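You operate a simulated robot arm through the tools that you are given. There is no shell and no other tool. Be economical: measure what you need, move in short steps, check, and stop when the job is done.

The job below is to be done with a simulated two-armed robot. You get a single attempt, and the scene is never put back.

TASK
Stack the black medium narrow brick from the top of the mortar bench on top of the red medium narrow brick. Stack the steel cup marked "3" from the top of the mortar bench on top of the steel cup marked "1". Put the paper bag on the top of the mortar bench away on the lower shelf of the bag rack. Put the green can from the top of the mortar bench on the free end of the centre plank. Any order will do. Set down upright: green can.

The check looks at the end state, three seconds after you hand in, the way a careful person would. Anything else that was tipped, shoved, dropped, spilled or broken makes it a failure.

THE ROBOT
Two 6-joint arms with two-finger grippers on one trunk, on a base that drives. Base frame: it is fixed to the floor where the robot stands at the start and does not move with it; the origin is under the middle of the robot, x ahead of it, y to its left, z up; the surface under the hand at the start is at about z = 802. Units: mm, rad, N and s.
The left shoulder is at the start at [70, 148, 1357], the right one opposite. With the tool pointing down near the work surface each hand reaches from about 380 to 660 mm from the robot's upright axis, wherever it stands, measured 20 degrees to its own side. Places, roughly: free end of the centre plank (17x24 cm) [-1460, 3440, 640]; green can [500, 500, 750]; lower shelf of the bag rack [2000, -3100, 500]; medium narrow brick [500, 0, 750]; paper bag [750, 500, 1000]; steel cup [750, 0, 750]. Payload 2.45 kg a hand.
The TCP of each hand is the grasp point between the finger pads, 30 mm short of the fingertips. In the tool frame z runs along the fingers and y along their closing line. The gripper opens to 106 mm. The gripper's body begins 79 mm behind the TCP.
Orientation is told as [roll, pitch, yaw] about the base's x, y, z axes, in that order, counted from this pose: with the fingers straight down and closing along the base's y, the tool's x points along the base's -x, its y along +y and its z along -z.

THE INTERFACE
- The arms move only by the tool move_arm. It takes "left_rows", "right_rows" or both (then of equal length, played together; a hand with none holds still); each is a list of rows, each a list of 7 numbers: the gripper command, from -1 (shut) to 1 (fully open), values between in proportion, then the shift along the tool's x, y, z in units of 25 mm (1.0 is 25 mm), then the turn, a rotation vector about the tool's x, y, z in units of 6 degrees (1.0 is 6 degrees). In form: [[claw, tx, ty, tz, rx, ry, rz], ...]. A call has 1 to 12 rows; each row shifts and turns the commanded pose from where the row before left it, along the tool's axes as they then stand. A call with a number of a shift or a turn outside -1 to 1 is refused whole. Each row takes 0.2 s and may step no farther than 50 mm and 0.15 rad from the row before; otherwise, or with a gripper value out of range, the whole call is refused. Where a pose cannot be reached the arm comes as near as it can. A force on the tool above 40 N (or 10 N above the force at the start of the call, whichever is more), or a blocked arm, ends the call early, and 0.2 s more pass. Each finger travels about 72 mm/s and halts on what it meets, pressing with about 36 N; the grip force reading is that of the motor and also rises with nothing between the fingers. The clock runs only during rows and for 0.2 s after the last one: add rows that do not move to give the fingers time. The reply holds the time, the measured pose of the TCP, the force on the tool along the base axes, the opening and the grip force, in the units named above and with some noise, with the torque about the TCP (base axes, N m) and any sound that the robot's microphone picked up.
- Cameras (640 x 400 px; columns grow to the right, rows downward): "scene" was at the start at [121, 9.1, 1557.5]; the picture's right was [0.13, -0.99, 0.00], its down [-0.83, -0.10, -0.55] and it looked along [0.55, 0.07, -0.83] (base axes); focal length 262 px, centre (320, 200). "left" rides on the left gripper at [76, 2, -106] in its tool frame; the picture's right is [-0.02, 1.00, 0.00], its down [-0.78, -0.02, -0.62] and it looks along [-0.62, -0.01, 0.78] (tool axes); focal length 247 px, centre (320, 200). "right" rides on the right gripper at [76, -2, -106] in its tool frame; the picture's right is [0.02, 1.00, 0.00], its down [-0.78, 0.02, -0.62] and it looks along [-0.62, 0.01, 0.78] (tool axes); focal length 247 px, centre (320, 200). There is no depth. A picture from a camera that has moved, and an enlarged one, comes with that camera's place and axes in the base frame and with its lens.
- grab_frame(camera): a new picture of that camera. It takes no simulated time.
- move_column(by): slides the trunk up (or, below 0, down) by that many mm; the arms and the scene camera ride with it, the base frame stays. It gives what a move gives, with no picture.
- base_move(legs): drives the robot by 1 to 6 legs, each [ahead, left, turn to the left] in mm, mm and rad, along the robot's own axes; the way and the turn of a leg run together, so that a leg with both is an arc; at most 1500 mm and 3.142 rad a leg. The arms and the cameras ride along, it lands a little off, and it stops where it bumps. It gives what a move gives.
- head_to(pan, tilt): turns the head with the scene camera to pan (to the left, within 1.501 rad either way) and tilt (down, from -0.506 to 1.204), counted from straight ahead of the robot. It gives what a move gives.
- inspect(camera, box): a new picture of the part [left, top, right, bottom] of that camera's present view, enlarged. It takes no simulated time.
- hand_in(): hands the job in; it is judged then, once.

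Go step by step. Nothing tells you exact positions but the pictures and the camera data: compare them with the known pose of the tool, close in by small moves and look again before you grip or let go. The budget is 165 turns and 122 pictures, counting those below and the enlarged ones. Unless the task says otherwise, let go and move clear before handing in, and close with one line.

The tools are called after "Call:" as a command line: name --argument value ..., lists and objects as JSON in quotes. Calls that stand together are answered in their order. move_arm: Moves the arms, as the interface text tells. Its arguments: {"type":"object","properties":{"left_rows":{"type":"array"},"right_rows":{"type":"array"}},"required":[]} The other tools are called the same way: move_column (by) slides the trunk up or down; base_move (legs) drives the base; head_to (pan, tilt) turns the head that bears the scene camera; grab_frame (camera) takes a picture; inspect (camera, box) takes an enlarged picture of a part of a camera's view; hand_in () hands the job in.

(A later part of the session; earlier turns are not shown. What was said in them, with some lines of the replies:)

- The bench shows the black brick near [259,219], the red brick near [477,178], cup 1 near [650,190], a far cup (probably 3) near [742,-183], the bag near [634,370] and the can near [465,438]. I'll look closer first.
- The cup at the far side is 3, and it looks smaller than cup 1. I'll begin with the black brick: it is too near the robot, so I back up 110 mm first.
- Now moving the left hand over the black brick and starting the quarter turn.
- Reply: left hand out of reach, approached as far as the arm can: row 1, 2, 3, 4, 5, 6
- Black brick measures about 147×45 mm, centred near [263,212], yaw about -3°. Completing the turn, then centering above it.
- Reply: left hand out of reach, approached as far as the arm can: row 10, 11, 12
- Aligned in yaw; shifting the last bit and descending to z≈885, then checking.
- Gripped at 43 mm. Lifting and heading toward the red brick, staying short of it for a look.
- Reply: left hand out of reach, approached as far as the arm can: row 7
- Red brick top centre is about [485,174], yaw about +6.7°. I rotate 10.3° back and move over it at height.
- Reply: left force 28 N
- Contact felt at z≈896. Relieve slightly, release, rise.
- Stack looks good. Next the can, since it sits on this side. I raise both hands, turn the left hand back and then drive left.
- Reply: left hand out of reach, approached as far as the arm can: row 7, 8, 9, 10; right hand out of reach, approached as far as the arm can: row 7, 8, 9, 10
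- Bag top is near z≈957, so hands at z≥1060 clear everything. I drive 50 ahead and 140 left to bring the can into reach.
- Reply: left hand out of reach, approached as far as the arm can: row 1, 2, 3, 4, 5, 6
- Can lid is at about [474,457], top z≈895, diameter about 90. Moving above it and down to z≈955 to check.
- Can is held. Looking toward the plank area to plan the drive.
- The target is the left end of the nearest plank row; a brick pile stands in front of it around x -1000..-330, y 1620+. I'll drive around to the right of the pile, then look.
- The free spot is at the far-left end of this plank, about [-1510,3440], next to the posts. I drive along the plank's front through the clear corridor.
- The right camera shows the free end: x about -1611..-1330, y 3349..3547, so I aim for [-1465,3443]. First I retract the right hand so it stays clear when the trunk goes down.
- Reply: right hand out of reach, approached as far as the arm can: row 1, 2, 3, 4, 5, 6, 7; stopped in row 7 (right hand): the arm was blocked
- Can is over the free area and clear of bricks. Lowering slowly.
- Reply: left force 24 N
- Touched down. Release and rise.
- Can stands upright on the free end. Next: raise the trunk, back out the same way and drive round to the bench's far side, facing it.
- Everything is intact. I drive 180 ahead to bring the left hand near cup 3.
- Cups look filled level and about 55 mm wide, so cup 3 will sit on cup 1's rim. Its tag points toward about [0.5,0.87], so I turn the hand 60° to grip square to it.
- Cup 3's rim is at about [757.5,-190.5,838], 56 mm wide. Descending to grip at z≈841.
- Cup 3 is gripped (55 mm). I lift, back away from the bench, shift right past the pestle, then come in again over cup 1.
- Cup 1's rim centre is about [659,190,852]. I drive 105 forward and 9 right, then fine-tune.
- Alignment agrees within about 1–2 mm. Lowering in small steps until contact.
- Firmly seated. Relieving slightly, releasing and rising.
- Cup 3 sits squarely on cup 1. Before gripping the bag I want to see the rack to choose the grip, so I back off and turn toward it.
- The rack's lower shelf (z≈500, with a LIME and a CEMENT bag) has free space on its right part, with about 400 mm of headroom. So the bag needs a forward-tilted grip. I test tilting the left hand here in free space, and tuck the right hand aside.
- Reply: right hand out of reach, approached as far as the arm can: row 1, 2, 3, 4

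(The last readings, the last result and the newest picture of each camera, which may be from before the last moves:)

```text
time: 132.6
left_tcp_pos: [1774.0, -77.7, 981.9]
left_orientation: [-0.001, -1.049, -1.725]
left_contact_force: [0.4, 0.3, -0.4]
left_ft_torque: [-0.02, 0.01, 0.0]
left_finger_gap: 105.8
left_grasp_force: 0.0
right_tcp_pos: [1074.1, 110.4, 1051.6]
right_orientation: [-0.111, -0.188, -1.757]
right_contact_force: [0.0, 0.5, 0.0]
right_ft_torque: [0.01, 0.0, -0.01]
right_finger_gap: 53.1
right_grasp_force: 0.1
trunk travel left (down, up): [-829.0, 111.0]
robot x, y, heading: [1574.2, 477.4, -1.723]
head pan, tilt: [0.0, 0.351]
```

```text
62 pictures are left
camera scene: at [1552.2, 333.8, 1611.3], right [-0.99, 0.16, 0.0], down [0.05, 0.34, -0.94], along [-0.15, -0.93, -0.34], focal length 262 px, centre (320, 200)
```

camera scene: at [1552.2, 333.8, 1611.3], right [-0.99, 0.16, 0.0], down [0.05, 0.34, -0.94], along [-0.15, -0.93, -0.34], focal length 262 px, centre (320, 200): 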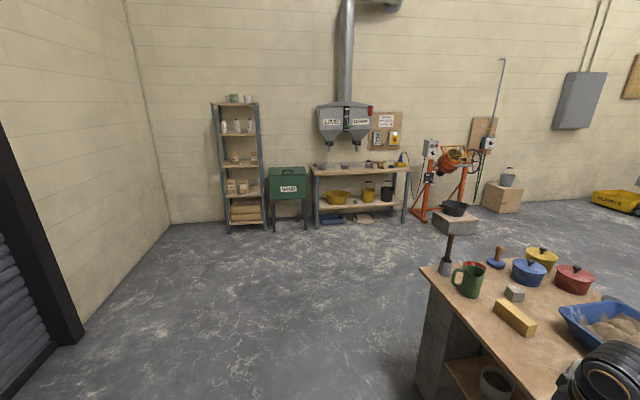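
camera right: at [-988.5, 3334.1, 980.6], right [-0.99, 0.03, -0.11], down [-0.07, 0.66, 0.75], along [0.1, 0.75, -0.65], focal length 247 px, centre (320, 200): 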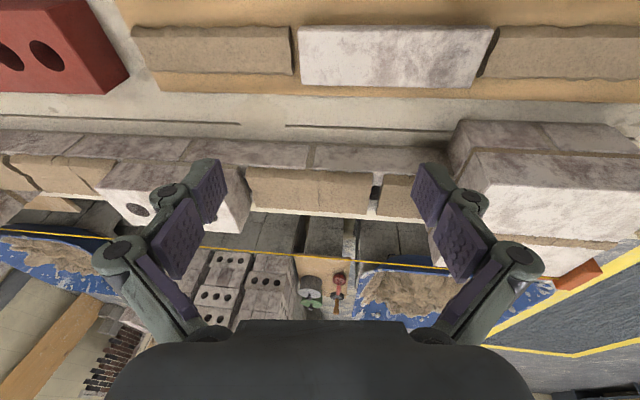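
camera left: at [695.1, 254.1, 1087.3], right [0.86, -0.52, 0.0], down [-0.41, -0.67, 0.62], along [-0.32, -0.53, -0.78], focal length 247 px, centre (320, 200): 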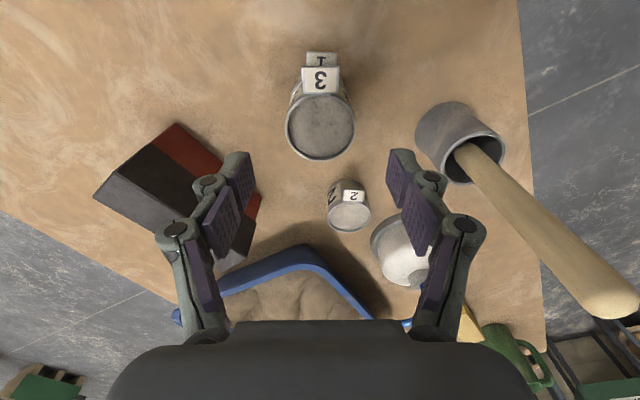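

The tilt works. Now returning to face the bench, in line with the bag, hand low and short of the edge.

Call:
base_move --legs '[[0, 0, -1.419], [0, -222, 0], [170, 0, 0]]'

Call:
head_to --pan 0.2 --tilt 0.8

Call:
grab_frame --camera "left"

Call:
grab_frame --camera "scene"

```text
time: 138.8
left_tcp_pos: [891.0, 420.6, 980.9]
left_orientation: [-0.002, -1.049, 3.139]
left_contact_force: [0.2, -0.7, 0.4]
left_ft_torque: [-0.01, 0.02, 0.0]
left_finger_gap: 106.2
left_grasp_force: 0.1
right_tcp_pos: [975.0, 1142.9, 1052.7]
right_orientation: [-0.11, -0.188, 3.103]
right_contact_force: [-0.1, 0.4, 0.6]
right_ft_torque: [0.02, 0.0, 0.02]
right_finger_gap: 53.0
right_grasp_force: 0.0
trunk travel left (down, up): [-829.0, 111.0]
robot x, y, heading: [1407.6, 697.0, 3.136]
head pan, tilt: [0.0, 0.351]
```

```text
time: 139.7
left_tcp_pos: [889.2, 421.0, 981.2]
left_orientation: [-0.001, -1.044, 3.137]
left_contact_force: [-0.3, 0.7, -0.4]
left_ft_torque: [0.05, -0.03, -0.01]
left_finger_gap: 106.0
left_grasp_force: 0.1
right_tcp_pos: [973.2, 1143.7, 1051.3]
right_orientation: [-0.112, -0.186, 3.104]
right_contact_force: [-0.3, -0.7, -0.1]
right_ft_torque: [0.01, 0.01, 0.0]
right_finger_gap: 53.0
right_grasp_force: 0.1
trunk travel left (down, up): [-829.0, 111.0]
robot x, y, heading: [1407.7, 698.0, 3.139]
head pan, tilt: [0.201, 0.799]
```

```text
61 pictures are left
camera left: at [1021.1, 417.9, 967.9], right [-0.02, -1.0, 0.02], down [0.15, 0.02, 0.99], along [-0.99, 0.02, 0.14], focal length 247 px, centre (320, 200)
```

left: 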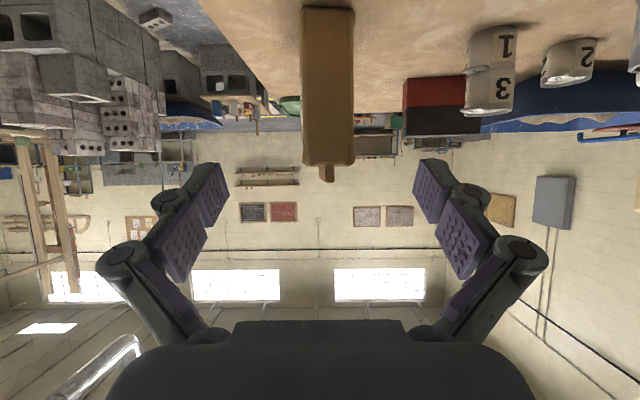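

```text
60 pictures are left
camera scene: at [1278.0, 685.8, 1571.6], right [-0.19, 0.98, 0.0], down [0.7, 0.14, -0.7], along [-0.68, -0.13, -0.72], focal length 262 px, centre (320, 200)
```

scene: 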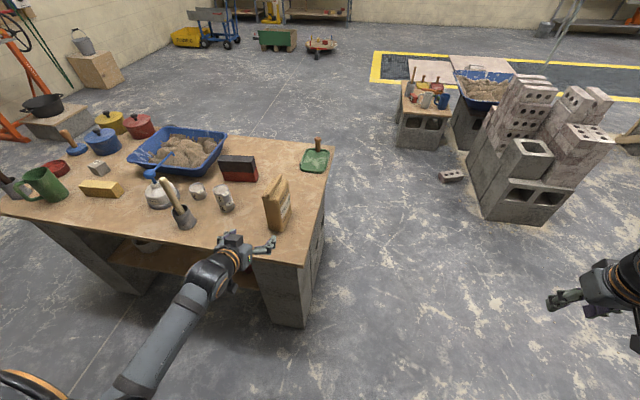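

Call:
move_arm --left_rows '[[1, 0.8, 0.07, 0.46, 0, 0, 0], [1, 0.8, 0.07, 0.46, 0, 0, 0], [1, 0.8, 0.07, 0.46, 0, 0, 0], [1, 0.8, 0.07, 0.46, 0, 0, 0]]'

Call:
base_move --legs '[[120, 0, 0]]'

Call:
grab_frame --camera "left"

Call:
grab_frame --camera "scene"

```text
time: 140.7
left_tcp_pos: [889.9, 413.1, 888.7]
left_orientation: [-0.002, -1.045, 3.134]
left_contact_force: [-0.2, 0.4, 0.0]
left_ft_torque: [0.02, 0.01, 0.0]
left_finger_gap: 105.9
left_grasp_force: 0.0
right_tcp_pos: [972.4, 1142.3, 1051.8]
right_orientation: [-0.111, -0.185, 3.104]
right_contact_force: [0.1, 0.2, -0.5]
right_ft_torque: [0.01, 0.0, -0.01]
right_finger_gap: 52.8
right_grasp_force: 0.1
trunk travel left (down, up): [-829.0, 111.0]
robot x, y, heading: [1407.1, 700.2, 3.137]
head pan, tilt: [0.201, 0.799]
```

```text
time: 142.0
left_tcp_pos: [771.0, 412.9, 889.1]
left_orientation: [-0.001, -1.048, 3.138]
left_contact_force: [-0.2, -0.7, -0.5]
left_ft_torque: [0.01, -0.02, 0.0]
left_finger_gap: 105.7
left_grasp_force: 0.0
right_tcp_pos: [853.0, 1143.2, 1052.4]
right_orientation: [-0.113, -0.188, 3.105]
right_contact_force: [0.8, -0.4, 0.7]
right_ft_torque: [0.03, 0.0, -0.01]
right_finger_gap: 52.8
right_grasp_force: 0.0
trunk travel left (down, up): [-829.0, 111.0]
robot x, y, heading: [1288.2, 701.0, 3.138]
head pan, tilt: [0.201, 0.799]
```

```text
59 pictures are left
camera left: at [902.5, 410.0, 876.4], right [-0.01, -1.0, 0.02], down [0.15, 0.02, 0.99], along [-0.99, 0.02, 0.15], focal length 247 px, centre (320, 200)
```

left: 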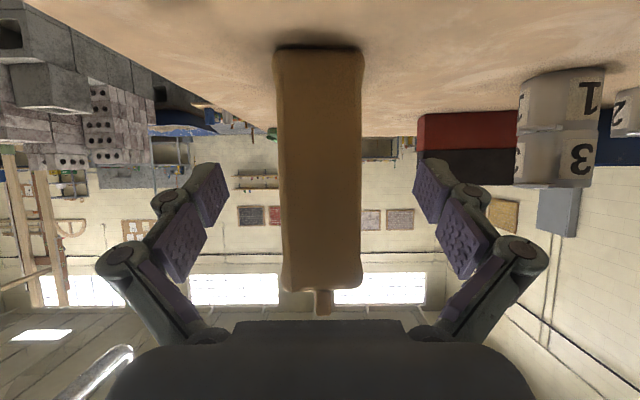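

```text
58 pictures are left
camera scene: at [1159.9, 686.1, 1571.7], right [-0.19, 0.98, 0.0], down [0.7, 0.14, -0.7], along [-0.68, -0.14, -0.72], focal length 262 px, centre (320, 200)
```

scene: 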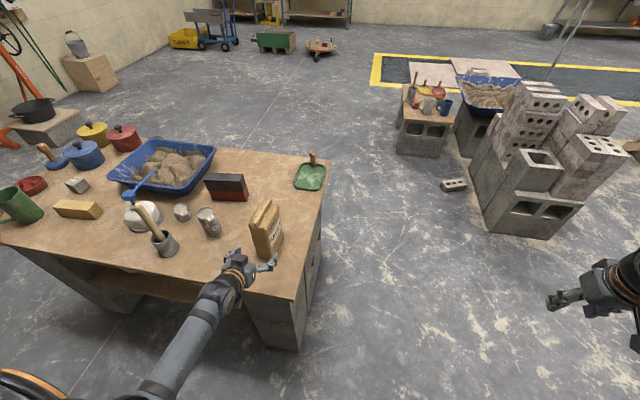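

Aligned on the bag's centre. Driving the last 90 mm and closing.

Call:
base_move --legs '[[88, 0, 0]]'

Call:
grab_frame --camera "left"

```text
time: 143.1
left_tcp_pos: [685.2, 412.2, 889.7]
left_orientation: [-0.002, -1.048, 3.137]
left_contact_force: [-0.1, -0.1, 1.1]
left_ft_torque: [-0.05, 0.02, -0.01]
left_finger_gap: 106.1
left_grasp_force: 0.0
right_tcp_pos: [767.2, 1143.2, 1052.7]
right_orientation: [-0.112, -0.186, 3.105]
right_contact_force: [-0.4, -0.1, 0.3]
right_ft_torque: [0.0, 0.0, 0.0]
right_finger_gap: 53.1
right_grasp_force: 0.0
trunk travel left (down, up): [-829.0, 111.0]
robot x, y, heading: [1199.4, 703.9, 3.138]
head pan, tilt: [0.201, 0.799]
```

```text
57 pictures are left
camera left: at [816.5, 410.5, 876.5], right [-0.02, -1.0, 0.02], down [0.15, 0.02, 0.99], along [-0.99, 0.02, 0.15], focal length 247 px, centre (320, 200)
```

left: 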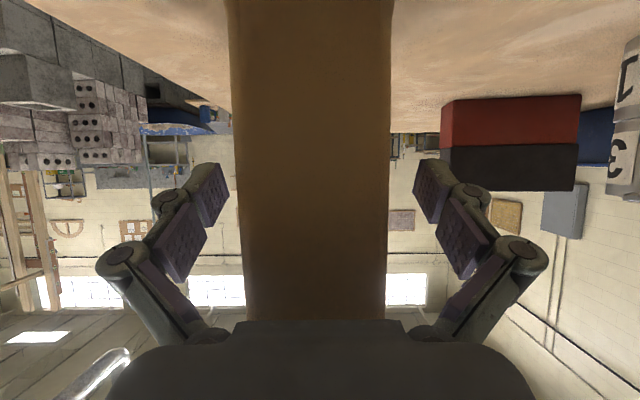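

Call:
move_arm --left_rows '[[0.5, 0, 0.04, 0, 0, 0, 0], [0, 0, 0, 0, 0, 0, 0], [-0.5, 0, 0, 0, 0, 0, 0], [-1, 0, 0, 0, 0, 0, 0], [-1, 0, 0, 0, 0, 0, 0]]'

Call:
move_arm --left_rows '[[-1, -0.4, 0, -0.25, 0, 0, 0], [-1, -0.7, 0, -0.4, 0, 0, 0], [-1, -0.7, 0, -0.4, 0, 0, 0], [-1, 0, 0, 0, 0, 0, 0]]'

Call:
grab_frame --camera "scene"

```text
time: 144.3
left_tcp_pos: [684.0, 412.6, 890.7]
left_orientation: [-0.003, -1.05, 3.139]
left_contact_force: [2.9, 1.8, 3.9]
left_ft_torque: [0.46, 0.84, -0.26]
left_finger_gap: 64.8
left_grasp_force: 36.4
right_tcp_pos: [767.5, 1143.6, 1052.5]
right_orientation: [-0.11, -0.187, 3.105]
right_contact_force: [0.0, -0.2, 0.2]
right_ft_torque: [0.0, 0.02, 0.0]
right_finger_gap: 53.1
right_grasp_force: 0.0
trunk travel left (down, up): [-829.0, 111.0]
robot x, y, heading: [1201.1, 701.4, 3.137]
head pan, tilt: [0.201, 0.799]
```

```text
time: 145.3
left_tcp_pos: [682.5, 409.9, 939.7]
left_orientation: [-0.003, -1.041, 3.139]
left_contact_force: [-0.3, 0.3, -15.3]
left_ft_torque: [0.01, -0.15, 0.02]
left_finger_gap: 64.6
left_grasp_force: 35.8
right_tcp_pos: [764.0, 1142.4, 1051.6]
right_orientation: [-0.113, -0.182, 3.106]
right_contact_force: [-0.8, 0.6, -0.3]
right_ft_torque: [0.01, -0.03, -0.01]
right_finger_gap: 53.2
right_grasp_force: 0.1
trunk travel left (down, up): [-829.0, 111.0]
robot x, y, heading: [1199.2, 699.0, 3.144]
head pan, tilt: [0.201, 0.799]
```

```text
56 pictures are left
camera scene: at [1068.7, 684.8, 1571.2], right [-0.19, 0.98, 0.0], down [0.7, 0.14, -0.7], along [-0.68, -0.13, -0.72], focal length 262 px, centre (320, 200)
```

scene: 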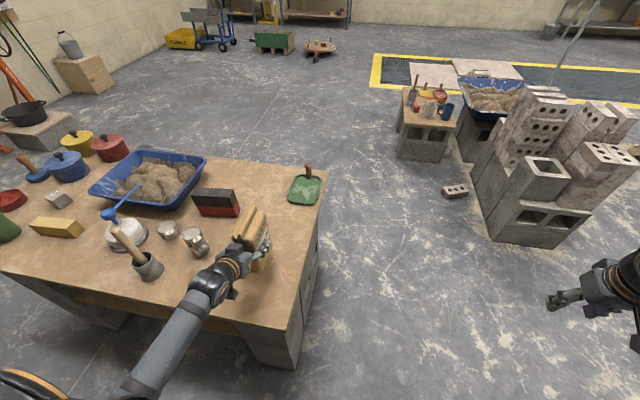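

Bag is lifted (about 1.5 kg). Backing away, turning toward the rack and driving nearer.

Call:
base_move --legs '[[-400, 0, 0], [0, 0, 1.568], [1300, 0, 0], [1200, 0, 0]]'

Call:
head_to --pan 0.2 --tilt 0.5

Call:
grab_frame --camera "scene"

```text
time: 163.3
left_tcp_pos: [1916.2, -2298.3, 939.8]
left_orientation: [-0.003, -1.045, -1.547]
left_contact_force: [0.7, -0.5, -14.6]
left_ft_torque: [0.22, -0.02, 0.01]
left_finger_gap: 64.9
left_grasp_force: 36.4
right_tcp_pos: [1184.4, -2234.0, 1052.1]
right_orientation: [-0.111, -0.186, -1.585]
right_contact_force: [0.0, 0.4, -0.1]
right_ft_torque: [0.0, 0.02, -0.07]
right_finger_gap: 53.2
right_grasp_force: 0.1
trunk travel left (down, up): [-829.0, 111.0]
robot x, y, heading: [1614.3, -1792.6, -1.55]
head pan, tilt: [0.201, 0.799]
```

```text
time: 164.1
left_tcp_pos: [1917.6, -2298.7, 938.6]
left_orientation: [-0.004, -1.04, -1.548]
left_contact_force: [-0.2, 0.4, -14.3]
left_ft_torque: [0.17, -0.03, 0.0]
left_finger_gap: 64.8
left_grasp_force: 36.1
right_tcp_pos: [1184.0, -2234.4, 1051.6]
right_orientation: [-0.114, -0.186, -1.583]
right_contact_force: [0.6, 0.8, -0.2]
right_ft_torque: [0.0, -0.01, 0.02]
right_finger_gap: 53.1
right_grasp_force: 0.0
trunk travel left (down, up): [-829.0, 111.0]
robot x, y, heading: [1613.0, -1787.8, -1.554]
head pan, tilt: [0.201, 0.499]
```

```text
55 pictures are left
camera scene: at [1636.4, -1929.7, 1597.1], right [-0.98, -0.22, 0.0], down [-0.1, 0.47, -0.88], along [0.19, -0.86, -0.48], focal length 262 px, centre (320, 200)
```

scene: 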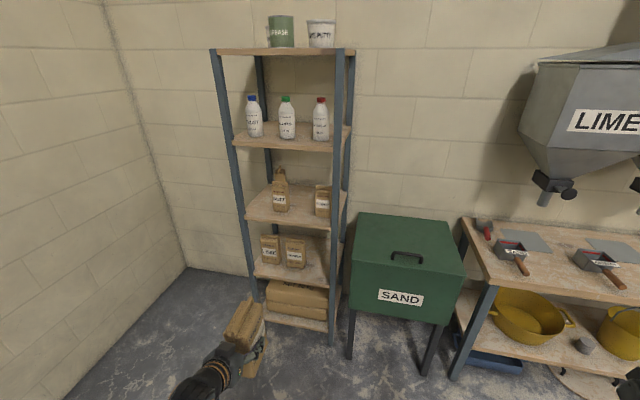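

Call:
inspect --camera "scene" --box '[200, 150, 400, 350]'

```text
2.00 times, centred on (300, 250) of scene
camera zoom: at [1636.4, -1929.7, 1597.1], right [-0.98, -0.22, 0.0], down [-0.1, 0.47, -0.88], along [0.19, -0.86, -0.48], focal length 525 px, centre (360, 100)
```

zoom: 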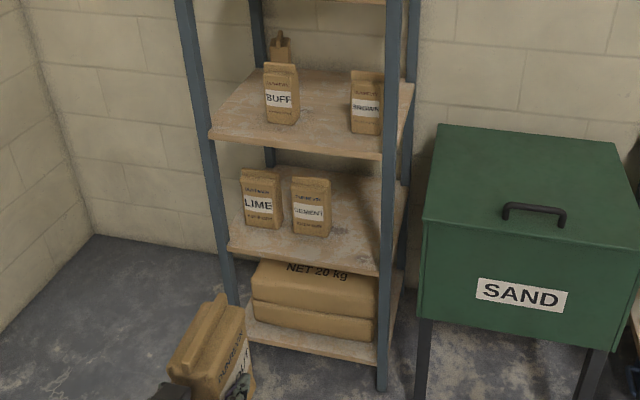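

The free slot on the lower shelf is x≈1830–1977 (right of CEMENT), shelf front y≈-2943. With the trunk lowered, the right hand would come near the sand box and table, so I tuck it back more first.

Call:
move_arm --right_rows '[[0, 0.8, -0.6, 0, 0, 0, 0], [0, 0.8, -0.6, 0, 0, 0, 0], [0, 0.8, -0.6, 0, 0, 0, 0], [0, 0.8, -0.6, 0, 0, 0, 0], [0, 0.8, -0.4, 0, 0, 0, 0], [0, 0.8, -0.4, 0, 0, 0, 0], [0, 0.8, -0.4, 0, 0, 0, 0], [0, 0.8, -0.4, 0, 0, 0, 0], [0, 0.8, -0.2, 0, 0, 0, 0], [0, 0.8, 0, 0, 0, 0, 0]]'

```text
time: 166.3
left_tcp_pos: [1917.3, -2298.7, 940.9]
left_orientation: [-0.003, -1.043, -1.548]
left_contact_force: [-0.3, 0.1, -13.7]
left_ft_torque: [0.19, 0.02, 0.04]
left_finger_gap: 64.6
left_grasp_force: 35.9
right_tcp_pos: [1189.3, -2226.7, 1047.4]
right_orientation: [-0.112, -0.184, -1.582]
right_contact_force: [0.0, 0.2, -0.8]
right_ft_torque: [-0.02, -0.02, -0.01]
right_finger_gap: 52.8
right_grasp_force: 0.1
right hand out of reach, approached as far as the arm can: row 1, 2, 3, 4, 5, 6, 7, 8, 9, 10
trunk travel left (down, up): [-829.0, 111.0]
robot x, y, heading: [1613.8, -1786.3, -1.555]
head pan, tilt: [0.201, 0.499]
```

Call:
move_arm --right_rows '[[0, 0, 0, 1, 0, 0, 0], [0, 0, 0, 1, 0, 0, 0], [0, 0, 0, 1, 0, 0, 0], [0, 0, 0, 1, 0, 0, 0], [0, 0, 0, 1, 0, 0, 0], [0, 0, 0, 1, 0, 0, 0], [0, 1, 0, 0, 0, 0, 0], [0, 1, 0, 0, 0, 0, 0], [0, 1, 0, 0, 0, 0, 0], [0, 1, 0, 0, 0, 0, 0], [0, 1, 0, 0, 0, 0, 0], [0, 1, 0, 0, 0, 0, 0]]'

```text
time: 168.9
left_tcp_pos: [1917.2, -2299.2, 937.8]
left_orientation: [-0.004, -1.041, -1.548]
left_contact_force: [0.0, -0.2, -15.4]
left_ft_torque: [0.15, 0.02, -0.02]
left_finger_gap: 64.4
left_grasp_force: 36.0
right_tcp_pos: [1179.8, -2107.6, 870.7]
right_orientation: [-0.111, -0.182, -1.582]
right_contact_force: [-0.1, 0.4, -0.5]
right_ft_torque: [0.0, 0.05, 0.0]
right_finger_gap: 52.9
right_grasp_force: 0.0
right hand out of reach, approached as far as the arm can: row 12
trunk travel left (down, up): [-829.0, 111.0]
robot x, y, heading: [1612.3, -1792.4, -1.554]
head pan, tilt: [0.201, 0.499]
```

Right hand is now tucked back to 315 mm ahead. Lowering the trunk and closing in on the shelf.

Call:
move_column --by -315

Call:
base_move --legs '[[510, -3, -0.017]]'

Call:
head_to --pan 0.5 --tilt 0.7

Call:
grab_frame --camera "scene"

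Call:
grab_frame --camera "left"

Call:
grab_frame --camera "right"

```text
time: 172.1
left_tcp_pos: [1917.2, -2297.4, 624.3]
left_orientation: [-0.004, -1.044, -1.547]
left_contact_force: [0.0, 0.0, -14.8]
left_ft_torque: [0.19, 0.01, 0.0]
left_finger_gap: 64.6
left_grasp_force: 36.5
right_tcp_pos: [1179.3, -2106.5, 557.0]
right_orientation: [-0.112, -0.185, -1.583]
right_contact_force: [0.2, 0.2, -0.7]
right_ft_torque: [-0.02, -0.01, 0.01]
right_finger_gap: 53.2
right_grasp_force: 0.0
trunk travel left (down, up): [-514.0, 426.0]
robot x, y, heading: [1611.1, -1786.3, -1.553]
head pan, tilt: [0.201, 0.499]
```

```text
time: 175.1
left_tcp_pos: [1900.8, -2828.9, 623.7]
left_orientation: [-0.003, -1.042, -1.576]
left_contact_force: [0.0, -0.6, -14.7]
left_ft_torque: [0.19, 0.01, -0.02]
left_finger_gap: 64.7
left_grasp_force: 36.2
right_tcp_pos: [1169.1, -2615.3, 556.0]
right_orientation: [-0.115, -0.184, -1.609]
right_contact_force: [0.7, -0.9, 0.2]
right_ft_torque: [0.02, -0.03, 0.01]
right_finger_gap: 53.2
right_grasp_force: 0.0
trunk travel left (down, up): [-514.0, 426.0]
robot x, y, heading: [1611.0, -2317.5, -1.583]
head pan, tilt: [0.201, 0.499]
```

```text
time: 175.9
left_tcp_pos: [1901.2, -2827.7, 623.8]
left_orientation: [-0.004, -1.039, -1.577]
left_contact_force: [0.7, -0.4, -14.0]
left_ft_torque: [0.2, 0.0, -0.01]
left_finger_gap: 64.6
left_grasp_force: 36.0
right_tcp_pos: [1168.3, -2614.2, 556.7]
right_orientation: [-0.113, -0.185, -1.612]
right_contact_force: [-0.2, 0.0, 0.1]
right_ft_torque: [-0.02, -0.02, -0.01]
right_finger_gap: 53.1
right_grasp_force: 0.1
trunk travel left (down, up): [-514.0, 426.0]
robot x, y, heading: [1614.9, -2307.3, -1.583]
head pan, tilt: [0.499, 0.7]
```

```text
53 pictures are left
camera scene: at [1653.6, -2437.0, 1264.6], right [-0.88, -0.47, 0.0], down [-0.3, 0.57, -0.76], along [0.36, -0.67, -0.65], focal length 262 px, centre (320, 200)
```

scene: 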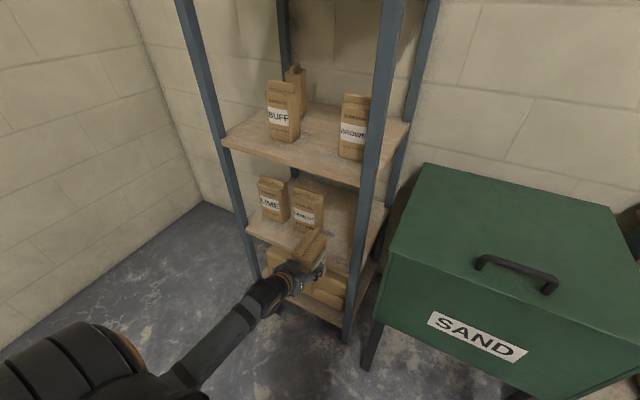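

```text
52 pictures are left
camera left: at [1904.9, -2698.1, 611.5], right [1.0, -0.02, 0.02], down [-0.01, 0.14, 0.99], along [-0.02, -0.99, 0.14], focal length 247 px, centre (320, 200)
```

left: 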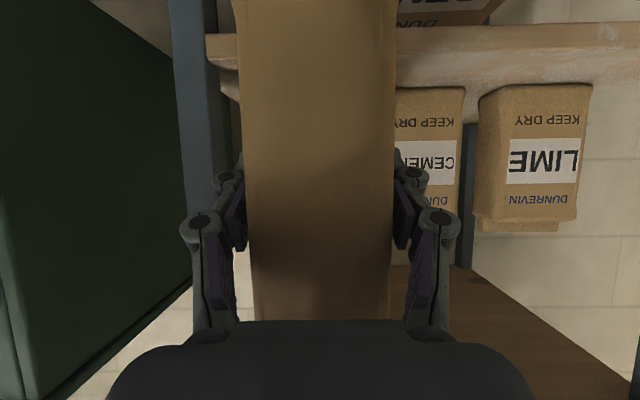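

```text
51 pictures are left
camera right: at [1181.6, -2522.9, 648.0], right [0.99, -0.04, -0.11], down [0.06, -0.66, 0.75], along [-0.1, -0.75, -0.65], focal length 247 px, centre (320, 200)
```

right: 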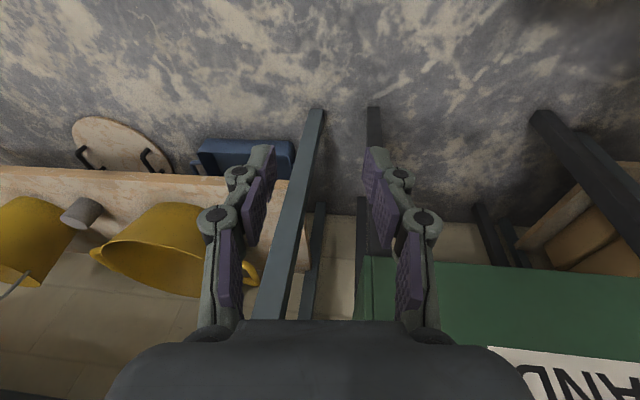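

Slot is about x 1815–1985 and the hand is at x=1901, with the bag bottom about 35 mm above the shelf. Driving in 115 mm, then checking.

Call:
base_move --legs '[[115, 0, 0.01]]'

Call:
grab_frame --camera "left"

Call:
inspect --camera "scene" --box '[200, 150, 420, 350]'

```text
time: 177.1
left_tcp_pos: [1906.3, -2938.8, 623.0]
left_orientation: [-0.002, -1.038, -1.564]
left_contact_force: [-0.6, -0.6, -14.6]
left_ft_torque: [0.19, -0.01, 0.03]
left_finger_gap: 64.8
left_grasp_force: 36.3
right_tcp_pos: [1172.3, -2734.9, 555.4]
right_orientation: [-0.114, -0.183, -1.597]
right_contact_force: [-0.1, -0.5, 0.1]
right_ft_torque: [0.03, 0.01, 0.01]
right_finger_gap: 53.1
right_grasp_force: 0.0
trunk travel left (down, up): [-514.0, 426.0]
robot x, y, heading: [1612.9, -2425.5, -1.572]
head pan, tilt: [0.499, 0.7]
```

```text
50 pictures are left
camera left: at [1909.3, -2808.7, 611.1], right [1.0, -0.01, 0.02], down [-0.02, 0.14, 0.99], along [-0.01, -0.99, 0.14], focal length 247 px, centre (320, 200)
```

left: 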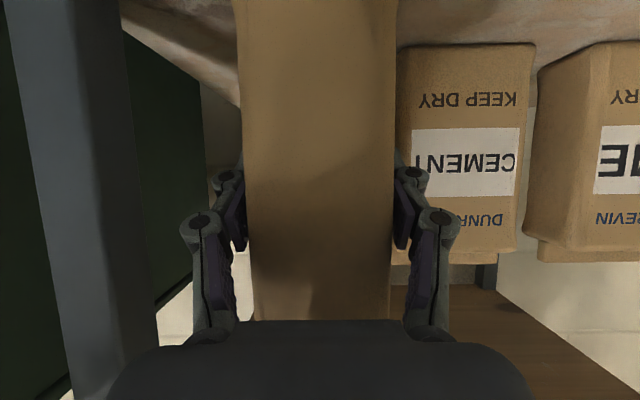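

```text
2.00 times, centred on (310, 250) of scene
camera zoom: at [1654.8, -2551.4, 1264.4], right [-0.88, -0.48, 0.0], down [-0.31, 0.57, -0.76], along [0.37, -0.67, -0.65], focal length 525 px, centre (340, 100)
```

zoom: 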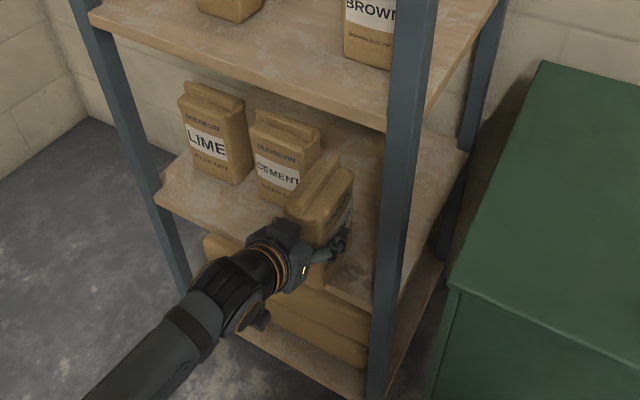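

Call:
base_move --legs '[[60, -8, 0]]'

Call:
grab_frame --camera "left"

Call:
inspect --camera "scene" --box '[220, 150, 420, 350]'

```text
time: 178.1
left_tcp_pos: [1899.5, -2999.6, 623.9]
left_orientation: [-0.004, -1.04, -1.567]
left_contact_force: [0.2, -0.3, -14.4]
left_ft_torque: [0.22, 0.04, 0.02]
left_finger_gap: 64.4
left_grasp_force: 36.3
right_tcp_pos: [1163.7, -2796.0, 556.9]
right_orientation: [-0.112, -0.184, -1.6]
right_contact_force: [-0.3, -0.2, -0.7]
right_ft_torque: [0.02, 0.01, 0.01]
right_finger_gap: 52.9
right_grasp_force: 0.1
trunk travel left (down, up): [-514.0, 426.0]
robot x, y, heading: [1602.5, -2484.0, -1.57]
head pan, tilt: [0.499, 0.7]
```

```text
48 pictures are left
camera left: at [1901.2, -2869.5, 610.7], right [1.0, -0.01, 0.02], down [-0.02, 0.14, 0.99], along [-0.01, -0.99, 0.14], focal length 247 px, centre (320, 200)
```

left: 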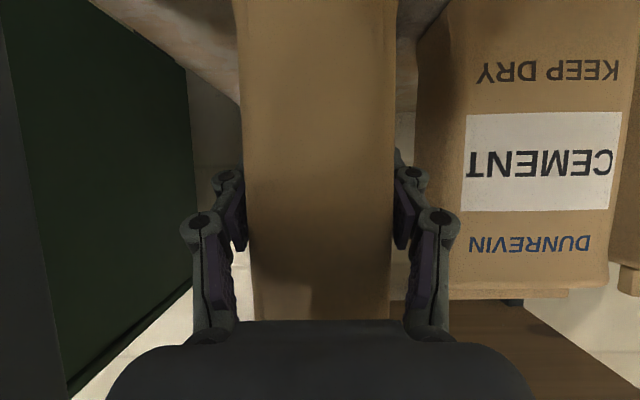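

```text
2.00 times, centred on (320, 250) of scene
camera zoom: at [1646.6, -2612.7, 1264.3], right [-0.88, -0.48, 0.0], down [-0.31, 0.57, -0.76], along [0.37, -0.67, -0.65], focal length 525 px, centre (320, 100)
```

zoom: 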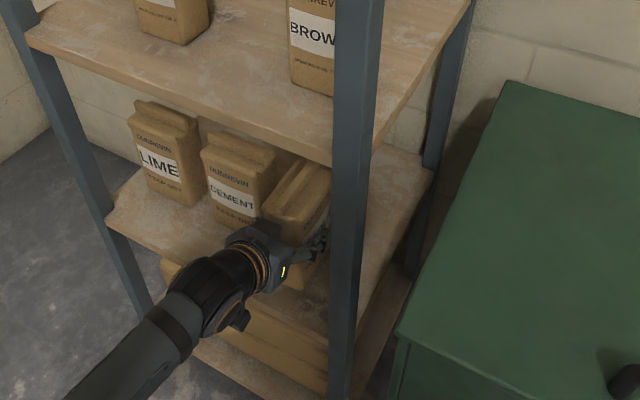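

Bag is in the slot. Lowering: 26 mm by the trunk, then small arm steps until contact.

Call:
move_column --by -26

Call:
move_arm --left_rows '[[-1, 0.1, 0, 0.06, 0, 0, 0], [-1, 0.1, 0, 0.06, 0, 0, 0], [-1, 0, 0, 0, 0, 0, 0]]'

```text
time: 178.8
left_tcp_pos: [1896.8, -2999.3, 606.8]
left_orientation: [0.004, -1.059, -1.573]
left_contact_force: [8.5, -6.5, 29.6]
left_ft_torque: [-0.71, -0.42, 0.0]
left_finger_gap: 65.1
left_grasp_force: 35.8
right_tcp_pos: [1163.3, -2793.8, 532.7]
right_orientation: [-0.11, -0.189, -1.599]
right_contact_force: [-0.7, -0.6, 0.5]
right_ft_torque: [-0.03, -0.01, 0.01]
right_finger_gap: 53.0
right_grasp_force: 0.1
trunk travel left (down, up): [-488.0, 452.0]
robot x, y, heading: [1604.3, -2483.2, -1.568]
head pan, tilt: [0.499, 0.7]
```

```text
time: 179.6
left_tcp_pos: [1897.6, -2997.4, 597.5]
left_orientation: [0.001, -1.053, -1.57]
left_contact_force: [6.2, -3.5, 29.5]
left_ft_torque: [-0.63, -0.19, 0.03]
left_finger_gap: 64.7
left_grasp_force: 35.6
right_tcp_pos: [1163.2, -2793.4, 531.2]
right_orientation: [-0.11, -0.19, -1.598]
right_contact_force: [-0.2, -0.8, -0.5]
right_ft_torque: [-0.03, 0.01, -0.06]
right_finger_gap: 53.0
right_grasp_force: 0.1
trunk travel left (down, up): [-488.0, 452.0]
robot x, y, heading: [1605.5, -2485.0, -1.567]
head pan, tilt: [0.499, 0.7]
```

Call:
move_arm --left_rows '[[-1, -0.12, 0, -0.07, 0, 0, 0], [-1, 0, 0, 0, 0, 0, 0]]'

Call:
grab_frame --camera "left"

Call:
inspect --camera "scene" --box '[220, 150, 420, 350]'

```text
time: 180.2
left_tcp_pos: [1896.9, -2997.6, 598.3]
left_orientation: [-0.003, -1.047, -1.567]
left_contact_force: [-0.3, -8.7, 15.0]
left_ft_torque: [-1.36, 0.09, -0.18]
left_finger_gap: 64.8
left_grasp_force: 35.9
right_tcp_pos: [1162.7, -2793.6, 530.6]
right_orientation: [-0.109, -0.187, -1.601]
right_contact_force: [1.1, -0.1, -1.1]
right_ft_torque: [0.0, 0.01, -0.03]
right_finger_gap: 53.0
right_grasp_force: 0.1
trunk travel left (down, up): [-488.0, 452.0]
robot x, y, heading: [1604.4, -2483.6, -1.57]
head pan, tilt: [0.499, 0.7]
```

```text
46 pictures are left
camera left: at [1899.7, -2867.7, 584.3], right [1.0, -0.01, 0.02], down [-0.02, 0.14, 0.99], along [-0.01, -0.99, 0.14], focal length 247 px, centre (320, 200)
```

left: 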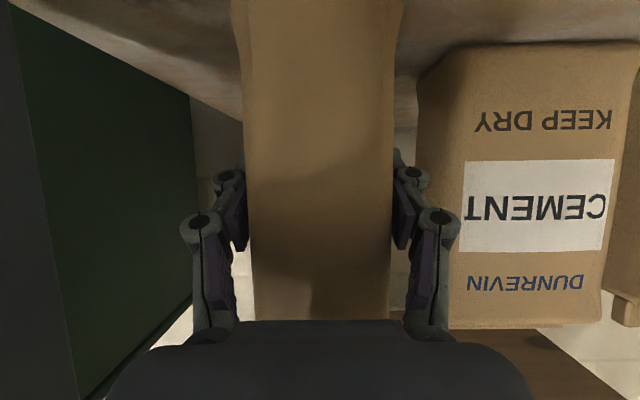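

```text
2.00 times, centred on (320, 250) of scene
camera zoom: at [1644.6, -2607.8, 1238.9], right [-0.88, -0.48, 0.0], down [-0.31, 0.56, -0.77], along [0.37, -0.67, -0.64], focal length 525 px, centre (320, 100)
```

zoom: 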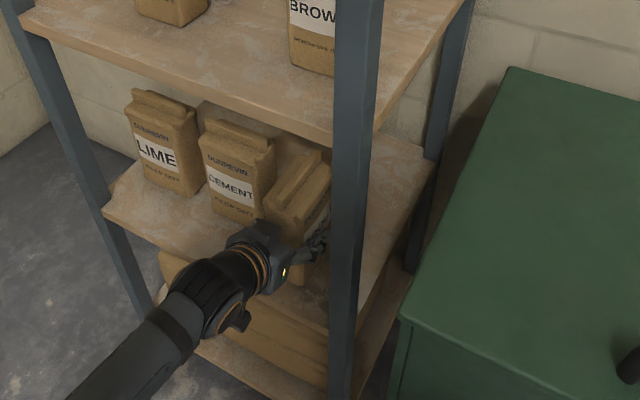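

Call:
move_arm --left_rows '[[-1, -0.05, 0, -0.03, 0, 0, 0], [0.3, 0, 0, 0, 0, 0, 0], [0.5, 0, 0, 0, 0, 0, 0], [0.6, 0, 0, 0, 0, 0, 0], [0.6, 0, 0, 0, 0, 0, 0]]'

Call:
grab_frame --camera "left"

```text
time: 181.4
left_tcp_pos: [1898.3, -2998.3, 596.9]
left_orientation: [0.0, -1.042, -1.565]
left_contact_force: [-0.3, -0.3, 0.1]
left_ft_torque: [0.03, 0.01, 0.02]
left_finger_gap: 84.8
left_grasp_force: 0.0
right_tcp_pos: [1162.5, -2794.6, 530.5]
right_orientation: [-0.112, -0.184, -1.599]
right_contact_force: [-1.0, -0.4, 0.0]
right_ft_torque: [0.01, 0.0, 0.03]
right_finger_gap: 53.0
right_grasp_force: 0.1
trunk travel left (down, up): [-488.0, 452.0]
robot x, y, heading: [1607.3, -2484.1, -1.566]
head pan, tilt: [0.499, 0.7]
```

```text
44 pictures are left
camera left: at [1900.8, -2867.9, 585.0], right [1.0, -0.01, 0.02], down [-0.02, 0.14, 0.99], along [-0.01, -0.99, 0.14], focal length 247 px, centre (320, 200)
```

left: 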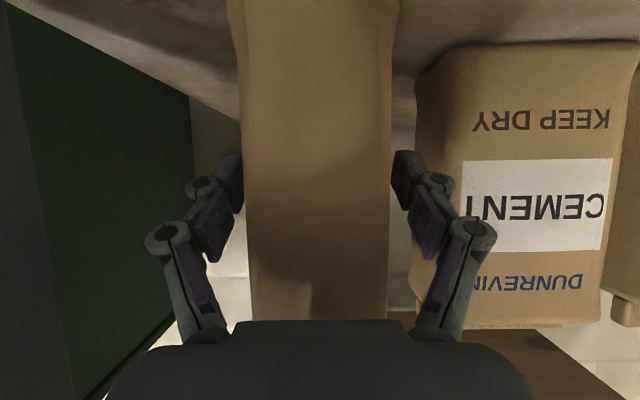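

Released and the bag stands steady. Backing straight out.

Call:
base_move --legs '[[-350, 0, 0]]'

Call:
grab_frame --camera "left"

Call:
grab_frame --camera "scene"

```text
time: 183.7
left_tcp_pos: [1898.0, -2648.6, 597.6]
left_orientation: [0.0, -1.042, -1.567]
left_contact_force: [-0.8, 0.0, -0.2]
left_ft_torque: [0.01, 0.0, 0.01]
left_finger_gap: 84.8
left_grasp_force: 0.1
right_tcp_pos: [1161.8, -2441.7, 531.3]
right_orientation: [-0.112, -0.187, -1.601]
right_contact_force: [0.2, -0.8, 0.5]
right_ft_torque: [0.0, -0.01, 0.04]
right_finger_gap: 52.8
right_grasp_force: 0.1
trunk travel left (down, up): [-488.0, 452.0]
robot x, y, heading: [1602.9, -2135.7, -1.573]
head pan, tilt: [0.499, 0.7]
```

```text
43 pictures are left
camera left: at [1899.6, -2518.2, 585.4], right [1.0, -0.01, 0.02], down [-0.02, 0.14, 0.99], along [-0.01, -0.99, 0.14], focal length 247 px, centre (320, 200)
```

left: 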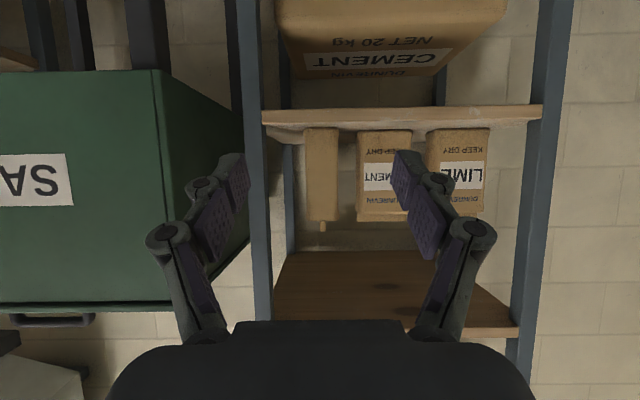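

```text
42 pictures are left
camera scene: at [1645.3, -2258.0, 1238.9], right [-0.88, -0.48, 0.0], down [-0.31, 0.57, -0.77], along [0.37, -0.67, -0.64], focal length 262 px, centre (320, 200)
```

scene: 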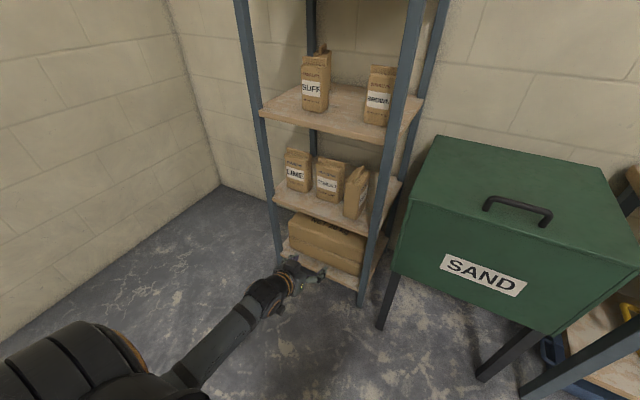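

The bag stands upright on the lower shelf, both stacks were still in place in my last view of the bench, and the can stood upright on the plank end when I left it. Both hands are clear, so I'm handing in.

Call:
hand_in

```text
The job is handed in.
```

All four items are placed as asked, and I've handed the job in: black brick on red, cup 3 on cup 1, the bag on the rack's lower shelf, and the green can upright on the plank's free end.
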